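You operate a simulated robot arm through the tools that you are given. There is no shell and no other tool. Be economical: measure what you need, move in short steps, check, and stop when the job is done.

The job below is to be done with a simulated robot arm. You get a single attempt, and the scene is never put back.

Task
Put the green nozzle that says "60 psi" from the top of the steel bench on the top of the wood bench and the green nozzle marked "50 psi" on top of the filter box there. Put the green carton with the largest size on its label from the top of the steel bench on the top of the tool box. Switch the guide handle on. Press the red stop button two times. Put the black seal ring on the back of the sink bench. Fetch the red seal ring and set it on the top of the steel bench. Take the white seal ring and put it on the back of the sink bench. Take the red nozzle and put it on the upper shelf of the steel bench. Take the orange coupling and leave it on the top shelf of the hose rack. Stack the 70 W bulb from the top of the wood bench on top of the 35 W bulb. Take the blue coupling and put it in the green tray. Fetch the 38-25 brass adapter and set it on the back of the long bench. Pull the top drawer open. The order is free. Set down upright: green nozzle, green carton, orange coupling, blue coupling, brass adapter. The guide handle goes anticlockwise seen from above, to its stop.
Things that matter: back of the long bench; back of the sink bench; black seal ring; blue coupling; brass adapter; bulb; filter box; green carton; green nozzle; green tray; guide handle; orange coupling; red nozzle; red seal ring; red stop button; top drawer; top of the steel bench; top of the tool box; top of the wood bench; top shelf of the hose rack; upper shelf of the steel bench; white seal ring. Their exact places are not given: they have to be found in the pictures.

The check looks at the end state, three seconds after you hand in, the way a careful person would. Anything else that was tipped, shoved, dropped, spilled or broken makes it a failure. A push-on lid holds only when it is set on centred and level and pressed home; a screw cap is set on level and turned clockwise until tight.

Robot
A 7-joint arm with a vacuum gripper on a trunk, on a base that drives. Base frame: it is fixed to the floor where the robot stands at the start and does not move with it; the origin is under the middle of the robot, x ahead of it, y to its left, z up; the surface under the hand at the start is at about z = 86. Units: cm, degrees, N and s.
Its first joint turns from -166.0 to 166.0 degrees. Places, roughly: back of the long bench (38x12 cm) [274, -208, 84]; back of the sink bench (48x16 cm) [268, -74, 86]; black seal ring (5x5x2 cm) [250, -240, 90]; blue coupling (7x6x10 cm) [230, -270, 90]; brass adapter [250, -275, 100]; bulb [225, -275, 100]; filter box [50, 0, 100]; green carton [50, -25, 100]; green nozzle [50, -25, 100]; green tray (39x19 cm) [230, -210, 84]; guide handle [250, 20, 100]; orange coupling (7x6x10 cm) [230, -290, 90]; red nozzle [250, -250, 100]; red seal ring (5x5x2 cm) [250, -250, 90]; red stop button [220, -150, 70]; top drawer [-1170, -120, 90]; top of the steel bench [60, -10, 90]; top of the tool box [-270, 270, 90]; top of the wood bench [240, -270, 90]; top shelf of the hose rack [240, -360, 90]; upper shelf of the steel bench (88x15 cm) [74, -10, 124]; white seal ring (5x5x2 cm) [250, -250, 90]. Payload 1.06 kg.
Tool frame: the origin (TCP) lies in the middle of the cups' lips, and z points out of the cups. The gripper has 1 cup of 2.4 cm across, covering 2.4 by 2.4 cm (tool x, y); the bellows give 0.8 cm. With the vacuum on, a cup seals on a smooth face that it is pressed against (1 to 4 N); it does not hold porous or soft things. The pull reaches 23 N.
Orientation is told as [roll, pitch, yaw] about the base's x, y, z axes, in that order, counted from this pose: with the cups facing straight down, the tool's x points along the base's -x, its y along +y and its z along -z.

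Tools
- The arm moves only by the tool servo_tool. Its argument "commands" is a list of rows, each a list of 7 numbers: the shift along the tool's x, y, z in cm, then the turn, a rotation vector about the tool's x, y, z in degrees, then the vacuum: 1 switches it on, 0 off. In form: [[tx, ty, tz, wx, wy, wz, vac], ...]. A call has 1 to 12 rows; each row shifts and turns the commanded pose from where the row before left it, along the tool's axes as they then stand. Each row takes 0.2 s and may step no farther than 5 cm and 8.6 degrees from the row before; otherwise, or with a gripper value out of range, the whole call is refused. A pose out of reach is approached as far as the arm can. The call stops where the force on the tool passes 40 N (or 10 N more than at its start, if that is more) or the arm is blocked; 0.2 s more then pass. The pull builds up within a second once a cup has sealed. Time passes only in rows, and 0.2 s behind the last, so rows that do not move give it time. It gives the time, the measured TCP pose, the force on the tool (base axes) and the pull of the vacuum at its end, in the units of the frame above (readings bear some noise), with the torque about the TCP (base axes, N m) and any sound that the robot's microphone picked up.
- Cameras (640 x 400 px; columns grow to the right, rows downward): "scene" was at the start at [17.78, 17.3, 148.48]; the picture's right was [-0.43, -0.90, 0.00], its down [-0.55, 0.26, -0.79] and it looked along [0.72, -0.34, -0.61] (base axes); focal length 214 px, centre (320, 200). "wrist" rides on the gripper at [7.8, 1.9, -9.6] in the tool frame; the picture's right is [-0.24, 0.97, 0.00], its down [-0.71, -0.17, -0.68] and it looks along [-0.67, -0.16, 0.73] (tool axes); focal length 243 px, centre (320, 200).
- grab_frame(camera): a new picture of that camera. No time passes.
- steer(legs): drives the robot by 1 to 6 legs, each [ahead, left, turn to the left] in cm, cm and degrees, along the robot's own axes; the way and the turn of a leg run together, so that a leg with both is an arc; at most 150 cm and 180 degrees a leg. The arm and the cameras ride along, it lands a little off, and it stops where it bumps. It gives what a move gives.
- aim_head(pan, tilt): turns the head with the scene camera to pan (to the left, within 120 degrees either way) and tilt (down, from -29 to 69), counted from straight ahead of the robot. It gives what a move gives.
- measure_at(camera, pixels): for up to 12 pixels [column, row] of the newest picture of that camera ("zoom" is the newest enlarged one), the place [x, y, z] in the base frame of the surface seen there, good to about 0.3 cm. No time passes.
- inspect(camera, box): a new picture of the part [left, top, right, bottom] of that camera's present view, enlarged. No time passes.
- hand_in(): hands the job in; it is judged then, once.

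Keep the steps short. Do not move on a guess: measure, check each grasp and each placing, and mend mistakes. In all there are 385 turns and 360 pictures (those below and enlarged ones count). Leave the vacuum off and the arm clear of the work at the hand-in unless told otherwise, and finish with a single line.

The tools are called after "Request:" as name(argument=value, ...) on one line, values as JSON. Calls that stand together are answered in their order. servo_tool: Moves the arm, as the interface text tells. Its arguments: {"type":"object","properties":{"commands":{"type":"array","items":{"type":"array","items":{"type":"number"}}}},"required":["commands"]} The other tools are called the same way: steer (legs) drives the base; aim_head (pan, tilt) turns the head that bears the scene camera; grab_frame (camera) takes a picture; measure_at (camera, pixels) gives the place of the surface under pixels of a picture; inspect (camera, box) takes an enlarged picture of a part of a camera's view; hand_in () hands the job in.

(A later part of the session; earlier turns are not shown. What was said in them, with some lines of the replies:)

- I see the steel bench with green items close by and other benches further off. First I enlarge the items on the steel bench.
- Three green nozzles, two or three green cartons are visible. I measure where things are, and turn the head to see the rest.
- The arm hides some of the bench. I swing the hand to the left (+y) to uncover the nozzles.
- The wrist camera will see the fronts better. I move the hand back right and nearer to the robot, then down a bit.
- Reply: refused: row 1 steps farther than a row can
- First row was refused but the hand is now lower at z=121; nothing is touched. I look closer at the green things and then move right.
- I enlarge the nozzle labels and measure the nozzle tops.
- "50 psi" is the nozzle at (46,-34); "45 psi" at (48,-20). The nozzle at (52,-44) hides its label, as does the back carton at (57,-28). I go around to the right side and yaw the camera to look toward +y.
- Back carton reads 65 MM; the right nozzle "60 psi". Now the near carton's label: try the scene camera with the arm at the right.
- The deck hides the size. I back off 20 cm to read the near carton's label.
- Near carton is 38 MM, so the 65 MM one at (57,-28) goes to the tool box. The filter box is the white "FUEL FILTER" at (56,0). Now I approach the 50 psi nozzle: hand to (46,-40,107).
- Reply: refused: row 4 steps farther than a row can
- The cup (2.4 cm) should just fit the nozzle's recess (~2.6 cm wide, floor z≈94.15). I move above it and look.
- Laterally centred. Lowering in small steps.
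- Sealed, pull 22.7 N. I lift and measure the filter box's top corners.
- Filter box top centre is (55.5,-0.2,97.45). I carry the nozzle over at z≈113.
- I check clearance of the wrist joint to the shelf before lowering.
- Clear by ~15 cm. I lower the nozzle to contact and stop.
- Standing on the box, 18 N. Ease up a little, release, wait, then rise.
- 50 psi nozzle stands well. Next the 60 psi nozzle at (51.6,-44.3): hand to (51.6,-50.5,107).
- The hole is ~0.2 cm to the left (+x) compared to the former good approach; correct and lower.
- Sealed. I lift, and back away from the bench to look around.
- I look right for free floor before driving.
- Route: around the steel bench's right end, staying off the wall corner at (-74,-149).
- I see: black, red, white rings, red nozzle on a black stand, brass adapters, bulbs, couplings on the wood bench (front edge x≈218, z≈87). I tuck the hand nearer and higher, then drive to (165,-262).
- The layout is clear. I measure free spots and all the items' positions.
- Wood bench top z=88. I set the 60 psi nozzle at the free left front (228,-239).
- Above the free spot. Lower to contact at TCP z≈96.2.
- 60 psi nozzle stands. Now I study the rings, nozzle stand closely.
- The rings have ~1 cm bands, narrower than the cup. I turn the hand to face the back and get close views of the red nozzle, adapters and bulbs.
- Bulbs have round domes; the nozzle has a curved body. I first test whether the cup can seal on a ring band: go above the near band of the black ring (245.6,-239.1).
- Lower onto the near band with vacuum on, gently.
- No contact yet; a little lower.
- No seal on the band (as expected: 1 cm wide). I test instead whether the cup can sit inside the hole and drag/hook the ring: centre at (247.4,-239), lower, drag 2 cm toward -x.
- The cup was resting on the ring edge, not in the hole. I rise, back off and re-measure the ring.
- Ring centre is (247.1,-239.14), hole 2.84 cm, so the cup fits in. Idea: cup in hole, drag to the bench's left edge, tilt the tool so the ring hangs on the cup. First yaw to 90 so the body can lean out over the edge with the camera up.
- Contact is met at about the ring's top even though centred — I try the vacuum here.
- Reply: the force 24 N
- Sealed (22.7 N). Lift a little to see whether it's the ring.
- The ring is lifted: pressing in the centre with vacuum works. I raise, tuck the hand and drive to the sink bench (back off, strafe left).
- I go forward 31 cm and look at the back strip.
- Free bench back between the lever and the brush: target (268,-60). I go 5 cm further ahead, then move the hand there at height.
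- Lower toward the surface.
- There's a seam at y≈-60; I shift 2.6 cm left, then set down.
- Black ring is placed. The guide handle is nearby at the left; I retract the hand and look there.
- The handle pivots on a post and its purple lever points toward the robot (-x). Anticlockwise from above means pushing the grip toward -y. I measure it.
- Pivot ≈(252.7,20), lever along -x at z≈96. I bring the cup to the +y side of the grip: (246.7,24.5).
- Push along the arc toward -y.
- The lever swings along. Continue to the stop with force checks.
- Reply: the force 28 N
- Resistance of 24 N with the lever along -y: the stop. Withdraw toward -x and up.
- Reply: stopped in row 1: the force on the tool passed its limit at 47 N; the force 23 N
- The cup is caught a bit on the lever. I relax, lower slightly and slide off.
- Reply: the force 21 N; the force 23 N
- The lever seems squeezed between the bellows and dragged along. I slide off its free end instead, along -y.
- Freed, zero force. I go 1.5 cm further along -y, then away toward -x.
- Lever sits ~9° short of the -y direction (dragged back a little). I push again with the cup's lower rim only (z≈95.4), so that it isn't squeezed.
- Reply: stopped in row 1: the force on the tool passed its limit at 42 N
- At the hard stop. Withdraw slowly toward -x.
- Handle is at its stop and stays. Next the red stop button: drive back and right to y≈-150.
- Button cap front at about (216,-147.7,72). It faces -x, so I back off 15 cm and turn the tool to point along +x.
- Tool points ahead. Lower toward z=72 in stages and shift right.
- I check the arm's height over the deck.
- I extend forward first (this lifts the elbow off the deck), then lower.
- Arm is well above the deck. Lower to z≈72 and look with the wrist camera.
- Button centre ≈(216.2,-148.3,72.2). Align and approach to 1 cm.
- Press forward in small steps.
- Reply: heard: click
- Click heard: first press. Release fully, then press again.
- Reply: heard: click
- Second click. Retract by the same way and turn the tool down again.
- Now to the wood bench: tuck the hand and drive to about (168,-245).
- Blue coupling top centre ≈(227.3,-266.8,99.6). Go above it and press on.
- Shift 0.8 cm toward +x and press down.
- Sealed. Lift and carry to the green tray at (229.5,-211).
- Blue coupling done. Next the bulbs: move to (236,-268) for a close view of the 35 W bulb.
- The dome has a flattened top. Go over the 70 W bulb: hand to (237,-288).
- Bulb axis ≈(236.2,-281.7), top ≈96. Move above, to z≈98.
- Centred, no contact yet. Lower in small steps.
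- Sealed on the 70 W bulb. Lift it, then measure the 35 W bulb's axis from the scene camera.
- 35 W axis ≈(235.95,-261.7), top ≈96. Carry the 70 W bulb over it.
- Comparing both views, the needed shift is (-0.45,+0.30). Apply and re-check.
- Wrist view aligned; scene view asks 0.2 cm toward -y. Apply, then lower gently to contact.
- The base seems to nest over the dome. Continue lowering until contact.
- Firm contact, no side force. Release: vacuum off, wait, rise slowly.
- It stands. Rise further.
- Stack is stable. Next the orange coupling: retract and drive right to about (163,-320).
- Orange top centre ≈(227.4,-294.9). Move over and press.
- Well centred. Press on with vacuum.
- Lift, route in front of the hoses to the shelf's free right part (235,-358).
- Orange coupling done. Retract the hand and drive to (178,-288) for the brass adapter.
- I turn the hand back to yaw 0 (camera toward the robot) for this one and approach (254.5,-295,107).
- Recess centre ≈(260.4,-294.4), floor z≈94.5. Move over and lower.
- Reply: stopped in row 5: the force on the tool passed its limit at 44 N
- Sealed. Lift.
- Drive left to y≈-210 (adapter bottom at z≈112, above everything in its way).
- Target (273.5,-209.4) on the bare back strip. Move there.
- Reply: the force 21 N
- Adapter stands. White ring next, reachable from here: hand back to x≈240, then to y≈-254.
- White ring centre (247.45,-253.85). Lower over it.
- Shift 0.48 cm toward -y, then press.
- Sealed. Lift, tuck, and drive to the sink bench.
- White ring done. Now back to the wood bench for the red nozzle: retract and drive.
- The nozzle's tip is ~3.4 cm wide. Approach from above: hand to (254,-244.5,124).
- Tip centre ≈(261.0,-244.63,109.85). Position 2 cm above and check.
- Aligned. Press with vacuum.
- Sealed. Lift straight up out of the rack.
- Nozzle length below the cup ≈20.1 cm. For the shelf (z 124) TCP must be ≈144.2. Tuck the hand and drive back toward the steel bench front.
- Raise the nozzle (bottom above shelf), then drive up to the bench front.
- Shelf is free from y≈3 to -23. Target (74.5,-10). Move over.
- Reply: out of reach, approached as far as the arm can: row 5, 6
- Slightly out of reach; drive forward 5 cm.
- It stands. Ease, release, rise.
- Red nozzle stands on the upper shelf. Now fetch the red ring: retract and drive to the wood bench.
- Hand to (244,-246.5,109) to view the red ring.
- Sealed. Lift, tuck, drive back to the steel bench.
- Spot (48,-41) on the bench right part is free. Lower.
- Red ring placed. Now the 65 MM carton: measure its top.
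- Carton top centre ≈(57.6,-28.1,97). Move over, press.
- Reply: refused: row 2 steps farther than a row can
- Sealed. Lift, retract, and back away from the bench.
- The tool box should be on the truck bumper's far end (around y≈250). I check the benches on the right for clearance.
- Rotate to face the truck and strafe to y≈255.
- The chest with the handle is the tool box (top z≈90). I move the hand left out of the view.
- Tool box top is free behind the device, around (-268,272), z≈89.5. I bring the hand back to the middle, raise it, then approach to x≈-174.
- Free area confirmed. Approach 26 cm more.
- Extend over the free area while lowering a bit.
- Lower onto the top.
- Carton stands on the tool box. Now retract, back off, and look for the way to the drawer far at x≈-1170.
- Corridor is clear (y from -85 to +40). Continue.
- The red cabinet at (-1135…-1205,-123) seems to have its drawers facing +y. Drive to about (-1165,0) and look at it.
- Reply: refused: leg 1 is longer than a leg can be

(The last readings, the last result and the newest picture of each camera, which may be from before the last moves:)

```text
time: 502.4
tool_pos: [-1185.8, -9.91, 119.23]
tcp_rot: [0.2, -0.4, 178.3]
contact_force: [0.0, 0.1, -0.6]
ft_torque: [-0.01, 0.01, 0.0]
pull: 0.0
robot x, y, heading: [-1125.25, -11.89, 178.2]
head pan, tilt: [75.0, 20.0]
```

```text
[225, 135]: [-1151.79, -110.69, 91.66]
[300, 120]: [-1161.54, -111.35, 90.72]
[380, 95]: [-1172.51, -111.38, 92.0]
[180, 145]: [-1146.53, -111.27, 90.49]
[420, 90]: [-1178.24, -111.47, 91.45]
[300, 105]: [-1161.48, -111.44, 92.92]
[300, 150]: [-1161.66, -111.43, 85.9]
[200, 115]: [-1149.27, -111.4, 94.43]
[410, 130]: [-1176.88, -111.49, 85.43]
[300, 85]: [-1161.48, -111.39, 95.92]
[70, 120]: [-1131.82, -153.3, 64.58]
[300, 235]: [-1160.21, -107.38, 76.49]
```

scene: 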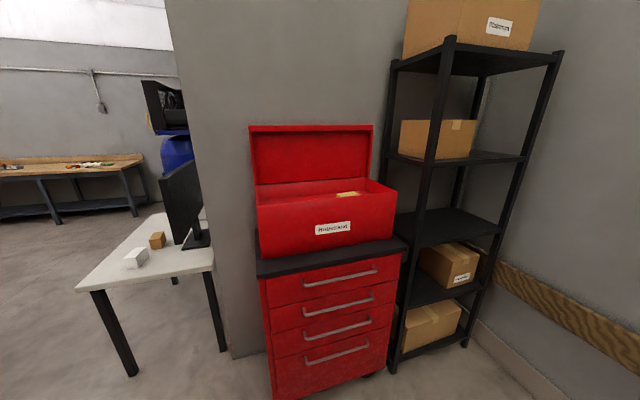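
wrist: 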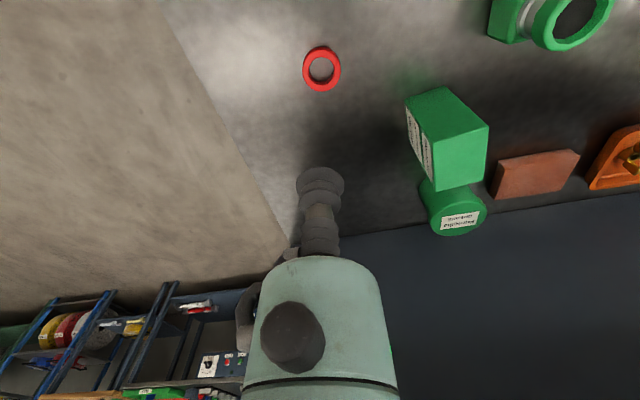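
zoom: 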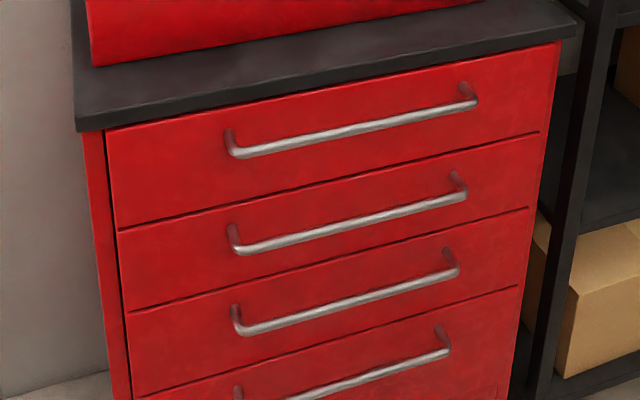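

Top drawer: face at y≈-111.4, z≈84–96.5, bar handle below the middle. Plan: suck onto the flat strip above the handle and back the robot away. Turn to face it.

Request:
steer(legs=[[0, 0, 91.8], [0, -40, 0]])

Request:
aim_head(pan=0, tilt=35)

Request:
grab_frame(camera="scene")

```text
time: 508.7
tool_pos: [-1168.55, -71.08, 119.25]
tcp_rot: [0.1, -0.4, -92.0]
contact_force: [0.8, -0.5, 0.4]
ft_torque: [-0.03, -0.01, -0.03]
pull: 0.0
robot x, y, heading: [-1165.5, -10.75, -92.5]
head pan, tilt: [75.0, 20.0]
```

```text
time: 510.2
tool_pos: [-1168.37, -71.09, 119.22]
tcp_rot: [0.2, -0.4, -92.1]
contact_force: [0.3, 0.6, -0.9]
ft_torque: [0.01, 0.01, 0.0]
pull: 0.1
robot x, y, heading: [-1165.82, -10.85, -92.2]
head pan, tilt: [0.0, 35.0]
```

```text
166 pictures are left
```

scene: 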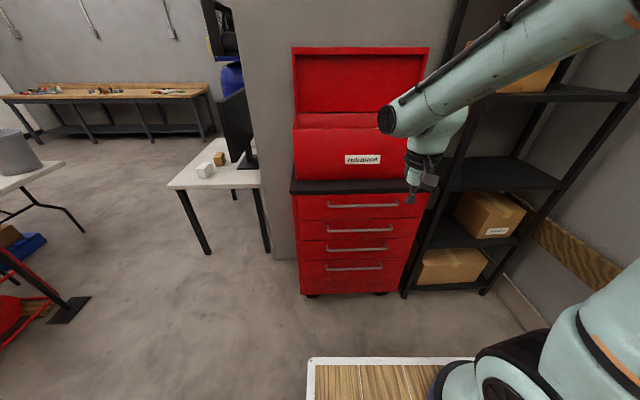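

Request:
inspect(camera="scene", box=[280, 170, 440, 250])

Request:
measure_at(camera="zoom", pixels=[[150, 120], [320, 105], [320, 115], [320, 140], [480, 120], [480, 138], [150, 165], [320, 165], [320, 85], [320, 68], [200, 141], [450, 141]])

```text
4.00 times, centred on (360, 210) of scene
```

zoom: 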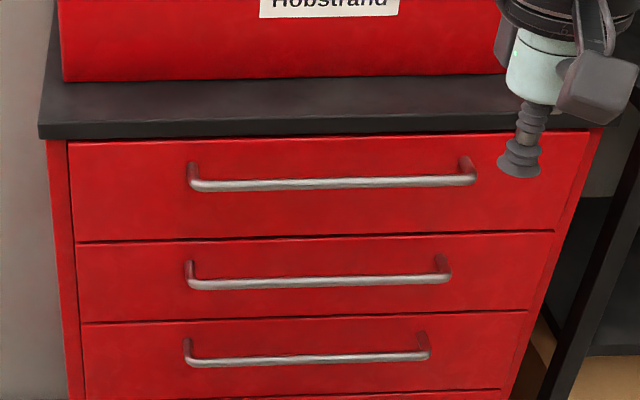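

```text
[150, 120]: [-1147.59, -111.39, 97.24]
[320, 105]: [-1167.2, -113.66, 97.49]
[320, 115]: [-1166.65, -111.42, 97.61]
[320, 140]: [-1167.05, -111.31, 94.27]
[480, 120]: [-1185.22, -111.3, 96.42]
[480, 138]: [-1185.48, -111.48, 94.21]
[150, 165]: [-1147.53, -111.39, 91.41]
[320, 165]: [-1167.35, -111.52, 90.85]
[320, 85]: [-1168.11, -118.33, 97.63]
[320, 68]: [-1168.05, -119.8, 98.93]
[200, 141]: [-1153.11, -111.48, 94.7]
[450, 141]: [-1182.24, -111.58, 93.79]
```

The free flat strip is below the bar (z≈84–90). I orient the tool horizontally toward the drawer with the camera sideways: yaw 90, then pitch.

Request:
servo_tool(commands=[[0, 0, 0, 0, 0, -8.5, 0], [0, 0, 0, 0, 0, -8.5, 0], [0, 0, 0, 0, 0, -8.5, 0], [0, 0, 0, 0, 0, -8.5, 0], [0, 0, 0, 0, 0, -8.5, 0], [0, 0, 0, 0, 0, -8.5, 0], [0, 0, 0, 0, 0, -8.5, 0], [0, 0, 0, 0, 0, -8.5, 0], [0, 0, 0, 0, 0, -8.5, 0], [0, 0, 0, 0, 0, -8.5, 0], [0, 0, 0, 0, 0, -7.2, 0]])

Request:
servo_tool(commands=[[0, -1, 0, 8.5, 0, 0, 0], [0, 0, 0, 8.5, 0, 0, 0], [0, 0, 0, 8.5, 0, 0, 0], [0, 0, 0, 8.5, 0, 0, 0], [0, 0, 0, 8.5, 0, 0, 0], [0, 0, 0, 8.5, 0, 0, 0], [0, 0, 0, 8.5, 0, 0, 0], [0, 0, 0, 8.5, 0, 0, 0], [0, 0, 0, 8.5, 0, 0, 0], [0, 0, 0, 8.5, 0, 0, 0], [0, 0, 0, 5, 0, 0, 0]])

Request:
grab_frame(camera="scene")

```text
time: 512.6
tool_pos: [-1168.26, -71.05, 119.21]
tcp_rot: [-0.5, -0.1, 0.3]
contact_force: [-0.4, -0.3, 0.4]
ft_torque: [0.02, 0.0, -0.03]
pull: 0.0
robot x, y, heading: [-1165.92, -10.94, -92.3]
head pan, tilt: [0.0, 35.0]
```

```text
time: 515.0
tool_pos: [-1167.99, -72.19, 124.21]
tcp_rot: [-65.4, 1.3, 1.3]
contact_force: [0.0, -0.5, -0.4]
ft_torque: [-0.02, 0.0, -0.02]
pull: 0.1
out of reach, approached as far as the arm can: row 7, 8, 9, 10, 11
robot x, y, heading: [-1165.84, -10.43, -92.5]
head pan, tilt: [0.0, 35.0]
```

```text
164 pictures are left
```

scene: 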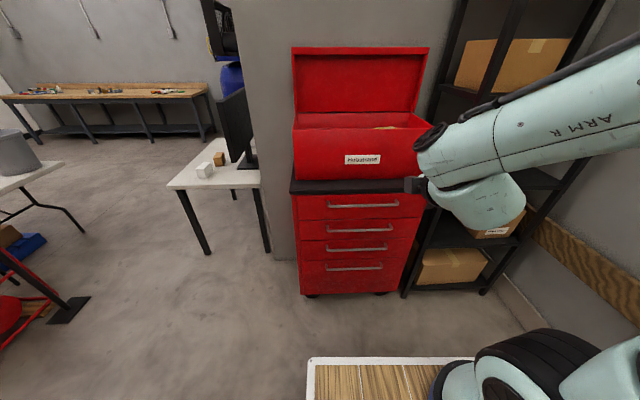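

Too near for the pitch; I move out and down (toward -y), then finish the pitch.

Request:
servo_tool(commands=[[0, 0.5, 4.64, 0, 0, 0, 0], [0, 0.5, 4.64, 0, 0, 0, 0], [0, 0.5, 4.64, 0, 0, 0, 0]])

Request:
servo_tool(commands=[[0, 0, 0, 8.2, 0, 0, 0], [0, 0, 0, 8.2, 0, 0, 0], [0, 0, 0, 8, 0, 0, 0]])

```text
time: 515.8
tool_pos: [-1167.94, -84.22, 116.94]
tcp_rot: [-65.4, 1.2, 1.4]
contact_force: [-0.7, 1.1, 0.0]
ft_torque: [0.01, -0.01, -0.01]
pull: 0.1
robot x, y, heading: [-1165.65, -10.75, -92.2]
head pan, tilt: [0.0, 35.0]
```

```text
time: 516.6
tool_pos: [-1167.85, -84.4, 117.07]
tcp_rot: [-89.8, 1.3, 1.4]
contact_force: [0.6, 0.3, 0.9]
ft_torque: [0.01, -0.02, 0.0]
pull: 0.1
robot x, y, heading: [-1165.27, -10.88, -92.3]
head pan, tilt: [0.0, 35.0]
```

Extend to y≈-98, then lower to z≈87.

Request:
servo_tool(commands=[[0, 0, 4.5, 0, 0, 0, 0], [0, 0, 4.5, 0, 0, 0, 0], [0, 0, 4.5, 0, 0, 0, 0], [0, 4.5, 0, 0, 0, 0, 0], [0, 4.5, 0, 0, 0, 0, 0], [0, 4.5, 0, 0, 0, 0, 0]])

Request:
grab_frame(camera="scene")

```text
time: 518.0
tool_pos: [-1167.86, -97.43, 103.72]
tcp_rot: [-89.8, 1.3, 1.2]
contact_force: [0.2, -0.6, 1.2]
ft_torque: [-0.01, 0.0, 0.02]
pull: 0.1
robot x, y, heading: [-1165.85, -10.9, -92.1]
head pan, tilt: [0.0, 35.0]
```

```text
163 pictures are left
```

scene: 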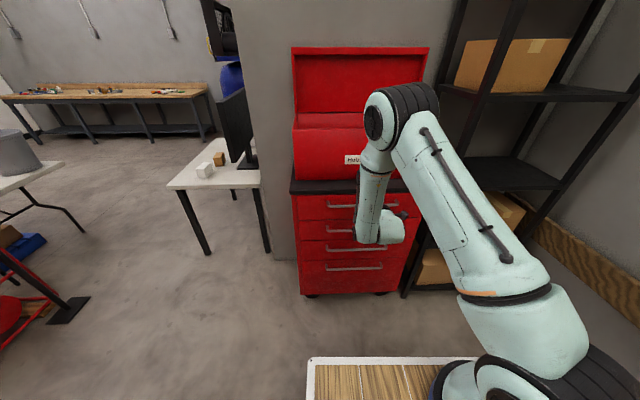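

Request:
measure_at(camera="scene", pixels=[[375, 115], [405, 95], [370, 190], [385, 230], [365, 150], [340, 140]])

Request:
grab_frame(camera="wrist")

```text
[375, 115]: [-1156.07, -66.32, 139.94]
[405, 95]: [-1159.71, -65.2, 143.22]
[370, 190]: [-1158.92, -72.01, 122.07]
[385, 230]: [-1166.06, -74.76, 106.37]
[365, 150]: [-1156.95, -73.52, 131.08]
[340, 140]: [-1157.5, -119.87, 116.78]
```

```text
162 pictures are left
```

wrist: 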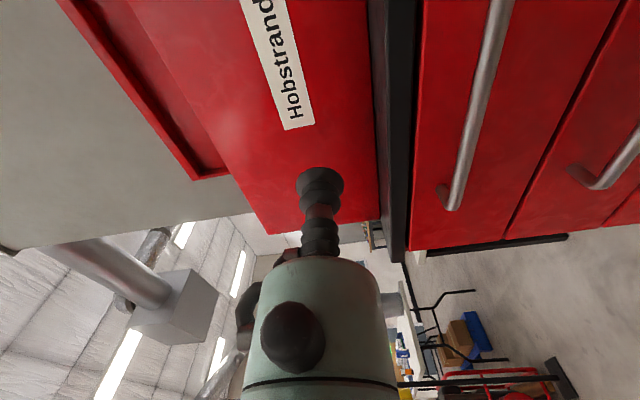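

Request:
measure_at(camera="wrist", pixels=[[480, 100], [465, 150], [455, 195], [440, 195], [520, 130], [550, 130], [425, 130], [415, 100], [570, 100], [500, 190]])

```text
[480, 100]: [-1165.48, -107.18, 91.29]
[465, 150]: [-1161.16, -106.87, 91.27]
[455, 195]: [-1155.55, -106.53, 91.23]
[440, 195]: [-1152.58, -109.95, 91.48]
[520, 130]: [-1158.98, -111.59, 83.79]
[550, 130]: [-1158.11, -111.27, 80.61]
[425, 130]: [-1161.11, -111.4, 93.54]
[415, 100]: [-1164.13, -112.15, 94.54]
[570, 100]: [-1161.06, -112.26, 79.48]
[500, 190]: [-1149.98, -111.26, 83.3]
```

Bar at z≈91.3; drawer face spans z≈80–94.5. I'll suck at z≈85.5. Lower.

Request:
servo_tool(commands=[[0, 4.5, 0, 0, 0, 0, 0], [0, 4.5, 0, 0, 0, 0, 0], [-1, 4.5, 0, 0, 0, 0, 0], [-1, 4.5, 0, 0, 0, 0, 0], [0, 0, 4.5, 0, 0, 0, 0], [0, 0, 4.5, 0, 0, 0, 0], [0, 0, 2.5, 0, 0, 0, 0], [0, 0, 0, 0, 0, 0, 0]])

Request:
grab_frame(camera="wrist")

```text
time: 519.8
tool_pos: [-1165.83, -109.07, 85.47]
tcp_rot: [-89.8, 1.2, 1.5]
contact_force: [-0.9, -0.6, 0.1]
ft_torque: [0.02, -0.04, -0.03]
pull: 0.0
robot x, y, heading: [-1165.67, -10.34, -92.2]
head pan, tilt: [0.0, 35.0]
```

```text
161 pictures are left
```

wrist: 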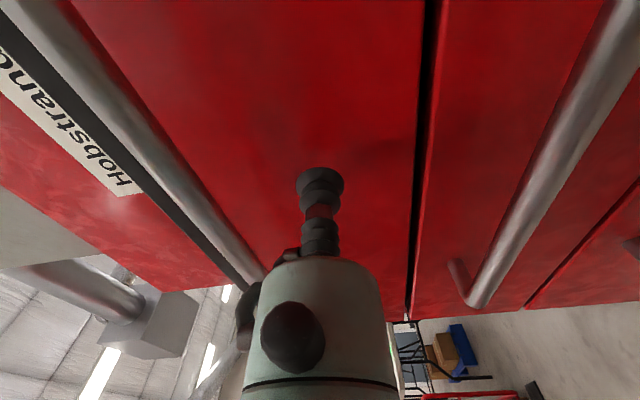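

Advance and press with vacuum.

Request:
servo_tool(commands=[[0, 0, 1.5, 0, 0, 0, 1], [0, 0, 0.5, 0, 0, 0, 1], [0, 0, 0.4, 0, 0, 0, 1], [0, 0, 0.3, 0, 0, 0, 1], [0, 0, 0.2, 0, 0, 0, 1], [0, 0, 0, 0, 0, 0, 1], [0, 0, 0, 0, 0, 0, 1], [0, 0, 0, 0, 0, 0, 1]])

```text
time: 521.6
tool_pos: [-1165.76, -111.8, 85.43]
tcp_rot: [-89.7, 1.3, 1.4]
contact_force: [9.5, 8.2, 0.9]
ft_torque: [-0.03, 0.01, -0.19]
pull: 23.0
robot x, y, heading: [-1165.43, -10.95, -92.4]
head pan, tilt: [0.0, 35.0]
```

Sealed. Pull back by the arm 3 cm to test.

Request:
servo_tool(commands=[[0, 0, -0.5, 0, 0, 0, 1], [0, 0, -0.5, 0, 0, 0, 1], [0, 0, -0.5, 0, 0, 0, 1], [0, 0, -0.5, 0, 0, 0, 1], [0, 0, -0.5, 0, 0, 0, 1], [0, 0, -0.5, 0, 0, 0, 1]])

Request:
inspect(camera="scene", box=[270, 170, 430, 270])

```text
time: 523.0
tool_pos: [-1165.99, -108.86, 85.19]
tcp_rot: [-89.7, 1.4, 1.4]
contact_force: [5.7, -1.6, 4.6]
ft_torque: [0.0, 0.16, -0.13]
pull: 22.6
robot x, y, heading: [-1165.18, -10.64, -92.3]
head pan, tilt: [0.0, 35.0]
```

```text
4.00 times, centred on (350, 220) of scene
```

zoom: 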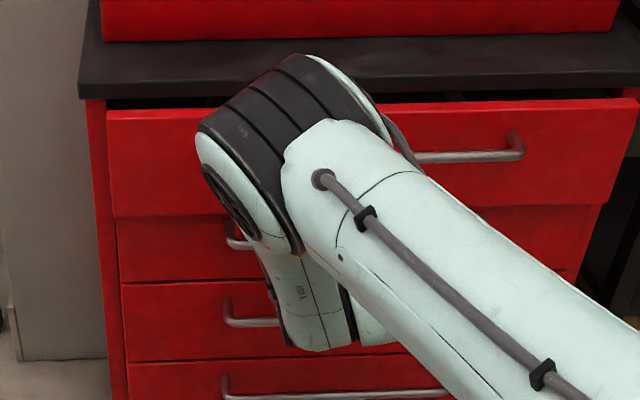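

The drawer slides. Continue with the arm another 8 cm.

Request:
servo_tool(commands=[[0, 0, -0.8, 0, 0, 0, 1], [0, 0, -0.8, 0, 0, 0, 1], [0, 0, -0.8, 0, 0, 0, 1], [0, 0, -0.8, 0, 0, 0, 1], [0, 0, -0.8, 0, 0, 0, 1], [0, 0, -0.8, 0, 0, 0, 1], [0, 0, -0.8, 0, 0, 0, 1], [0, 0, -0.8, 0, 0, 0, 1], [0, 0, -0.8, 0, 0, 0, 1], [0, 0, -0.8, 0, 0, 0, 1]])

Request:
steer(legs=[[-8, -0.3, 0]])

Request:
grab_frame(camera="scene")

```text
time: 525.2
tool_pos: [-1166.19, -100.98, 85.53]
tcp_rot: [-89.7, 1.3, 1.5]
contact_force: [6.6, -1.0, -2.7]
ft_torque: [-0.03, -0.07, -0.13]
pull: 23.0
robot x, y, heading: [-1166.03, -10.31, -92.3]
head pan, tilt: [0.0, 35.0]
```

```text
time: 526.3
tool_pos: [-1166.24, -92.79, 85.49]
tcp_rot: [-89.7, 1.3, 1.3]
contact_force: [-0.3, -2.0, -1.8]
ft_torque: [0.0, -0.05, -0.08]
pull: 22.7
robot x, y, heading: [-1165.63, -2.87, -92.3]
head pan, tilt: [0.0, 35.0]
```

```text
159 pictures are left
```

scene: 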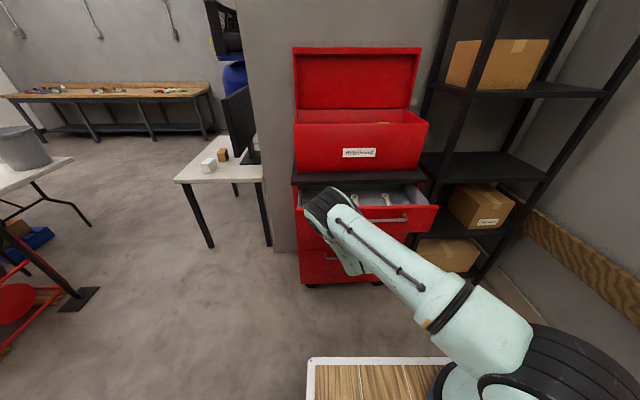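

Open ~19 cm and holding. Continue backward in steps.

Request:
steer(legs=[[-8, -0.3, 0]])

Request:
steer(legs=[[-6, -0.2, 0]])

Request:
grab_frame(camera="scene")

```text
time: 527.3
tool_pos: [-1166.11, -84.81, 85.44]
tcp_rot: [-89.7, 1.2, 1.3]
contact_force: [9.3, -1.3, -2.1]
ft_torque: [0.02, -0.07, -0.09]
pull: 22.9
robot x, y, heading: [-1165.68, 5.39, -92.5]
head pan, tilt: [0.0, 35.0]
```

```text
time: 528.3
tool_pos: [-1166.26, -78.77, 85.46]
tcp_rot: [-89.7, 1.4, 1.3]
contact_force: [-0.4, -0.6, -0.2]
ft_torque: [-0.02, 0.02, 0.0]
pull: 0.0
robot x, y, heading: [-1165.32, 11.51, -92.1]
head pan, tilt: [0.0, 35.0]
```

```text
158 pictures are left
```

scene: 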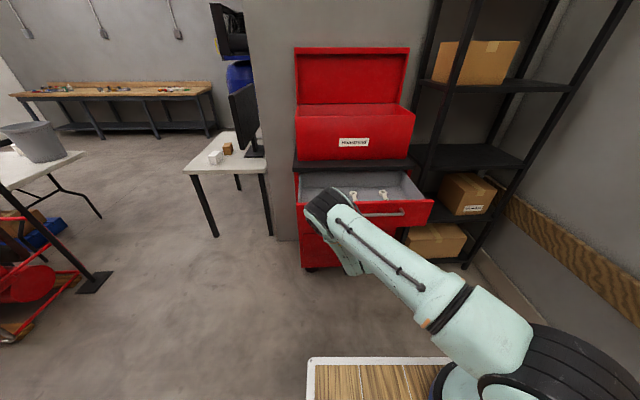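

The seal let go as the drawer hit its end stop. I measure how far it is open, and switch the vacuum off.

Request:
servo_tool(commands=[[0, 0, -2, 0, 0, 0, 0], [0, 0, -2, 0, 0, 0, 0]])

Request:
inspect(camera="scene", box=[280, 150, 460, 290])

Request:
measure_at(camera="scene", pixels=[[420, 215], [410, 213], [405, 205], [425, 205], [330, 185], [385, 190], [302, 225], [395, 212]])

```text
time: 528.9
tool_pos: [-1166.25, -74.63, 85.51]
tcp_rot: [-89.7, 1.3, 1.3]
contact_force: [0.2, 0.4, -0.3]
ft_torque: [-0.02, -0.04, 0.03]
pull: 0.1
robot x, y, heading: [-1165.45, 11.84, -92.3]
head pan, tilt: [0.0, 35.0]
```

```text
2.86 times, centred on (370, 220) of scene
```

zoom: 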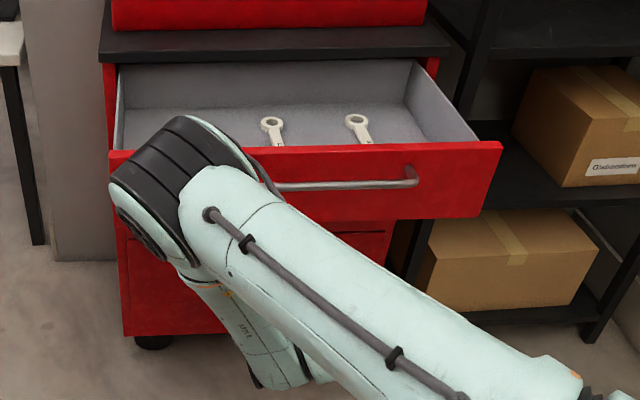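

```text
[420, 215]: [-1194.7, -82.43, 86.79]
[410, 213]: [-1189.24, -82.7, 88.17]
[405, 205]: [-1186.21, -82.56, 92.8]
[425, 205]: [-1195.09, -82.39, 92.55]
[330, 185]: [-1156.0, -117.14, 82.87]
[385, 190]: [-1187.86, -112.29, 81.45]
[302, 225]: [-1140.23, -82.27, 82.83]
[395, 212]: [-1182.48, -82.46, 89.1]
```

The drawer is open 29 cm at its stop. I back the robot away with the arm clear and take a last look.

Request:
steer(legs=[[-20, 0, 0]])

Request:
inspect(camera="scene", box=[260, 130, 460, 290])

```text
time: 530.5
tool_pos: [-1165.38, -54.89, 85.44]
tcp_rot: [-89.7, 1.3, 1.3]
contact_force: [-0.4, -0.4, -0.1]
ft_torque: [-0.01, 0.01, 0.03]
pull: 0.0
robot x, y, heading: [-1164.9, 31.01, -92.4]
head pan, tilt: [0.0, 35.0]
```

```text
2.50 times, centred on (360, 210) of scene
```

zoom: 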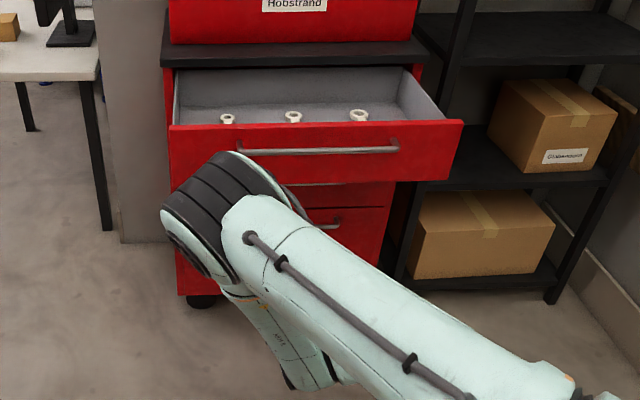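

The drawer stays open, the arm is clear and the vacuum is off. Every item is done, so I hand in.

Request:
hand_in()

```text
The job is handed in.
```

All the listed tasks were carried out and the job is handed in; I read "the filter box there" as the fuel filter carton on the steel bench, so the 50 psi nozzle stands on that.
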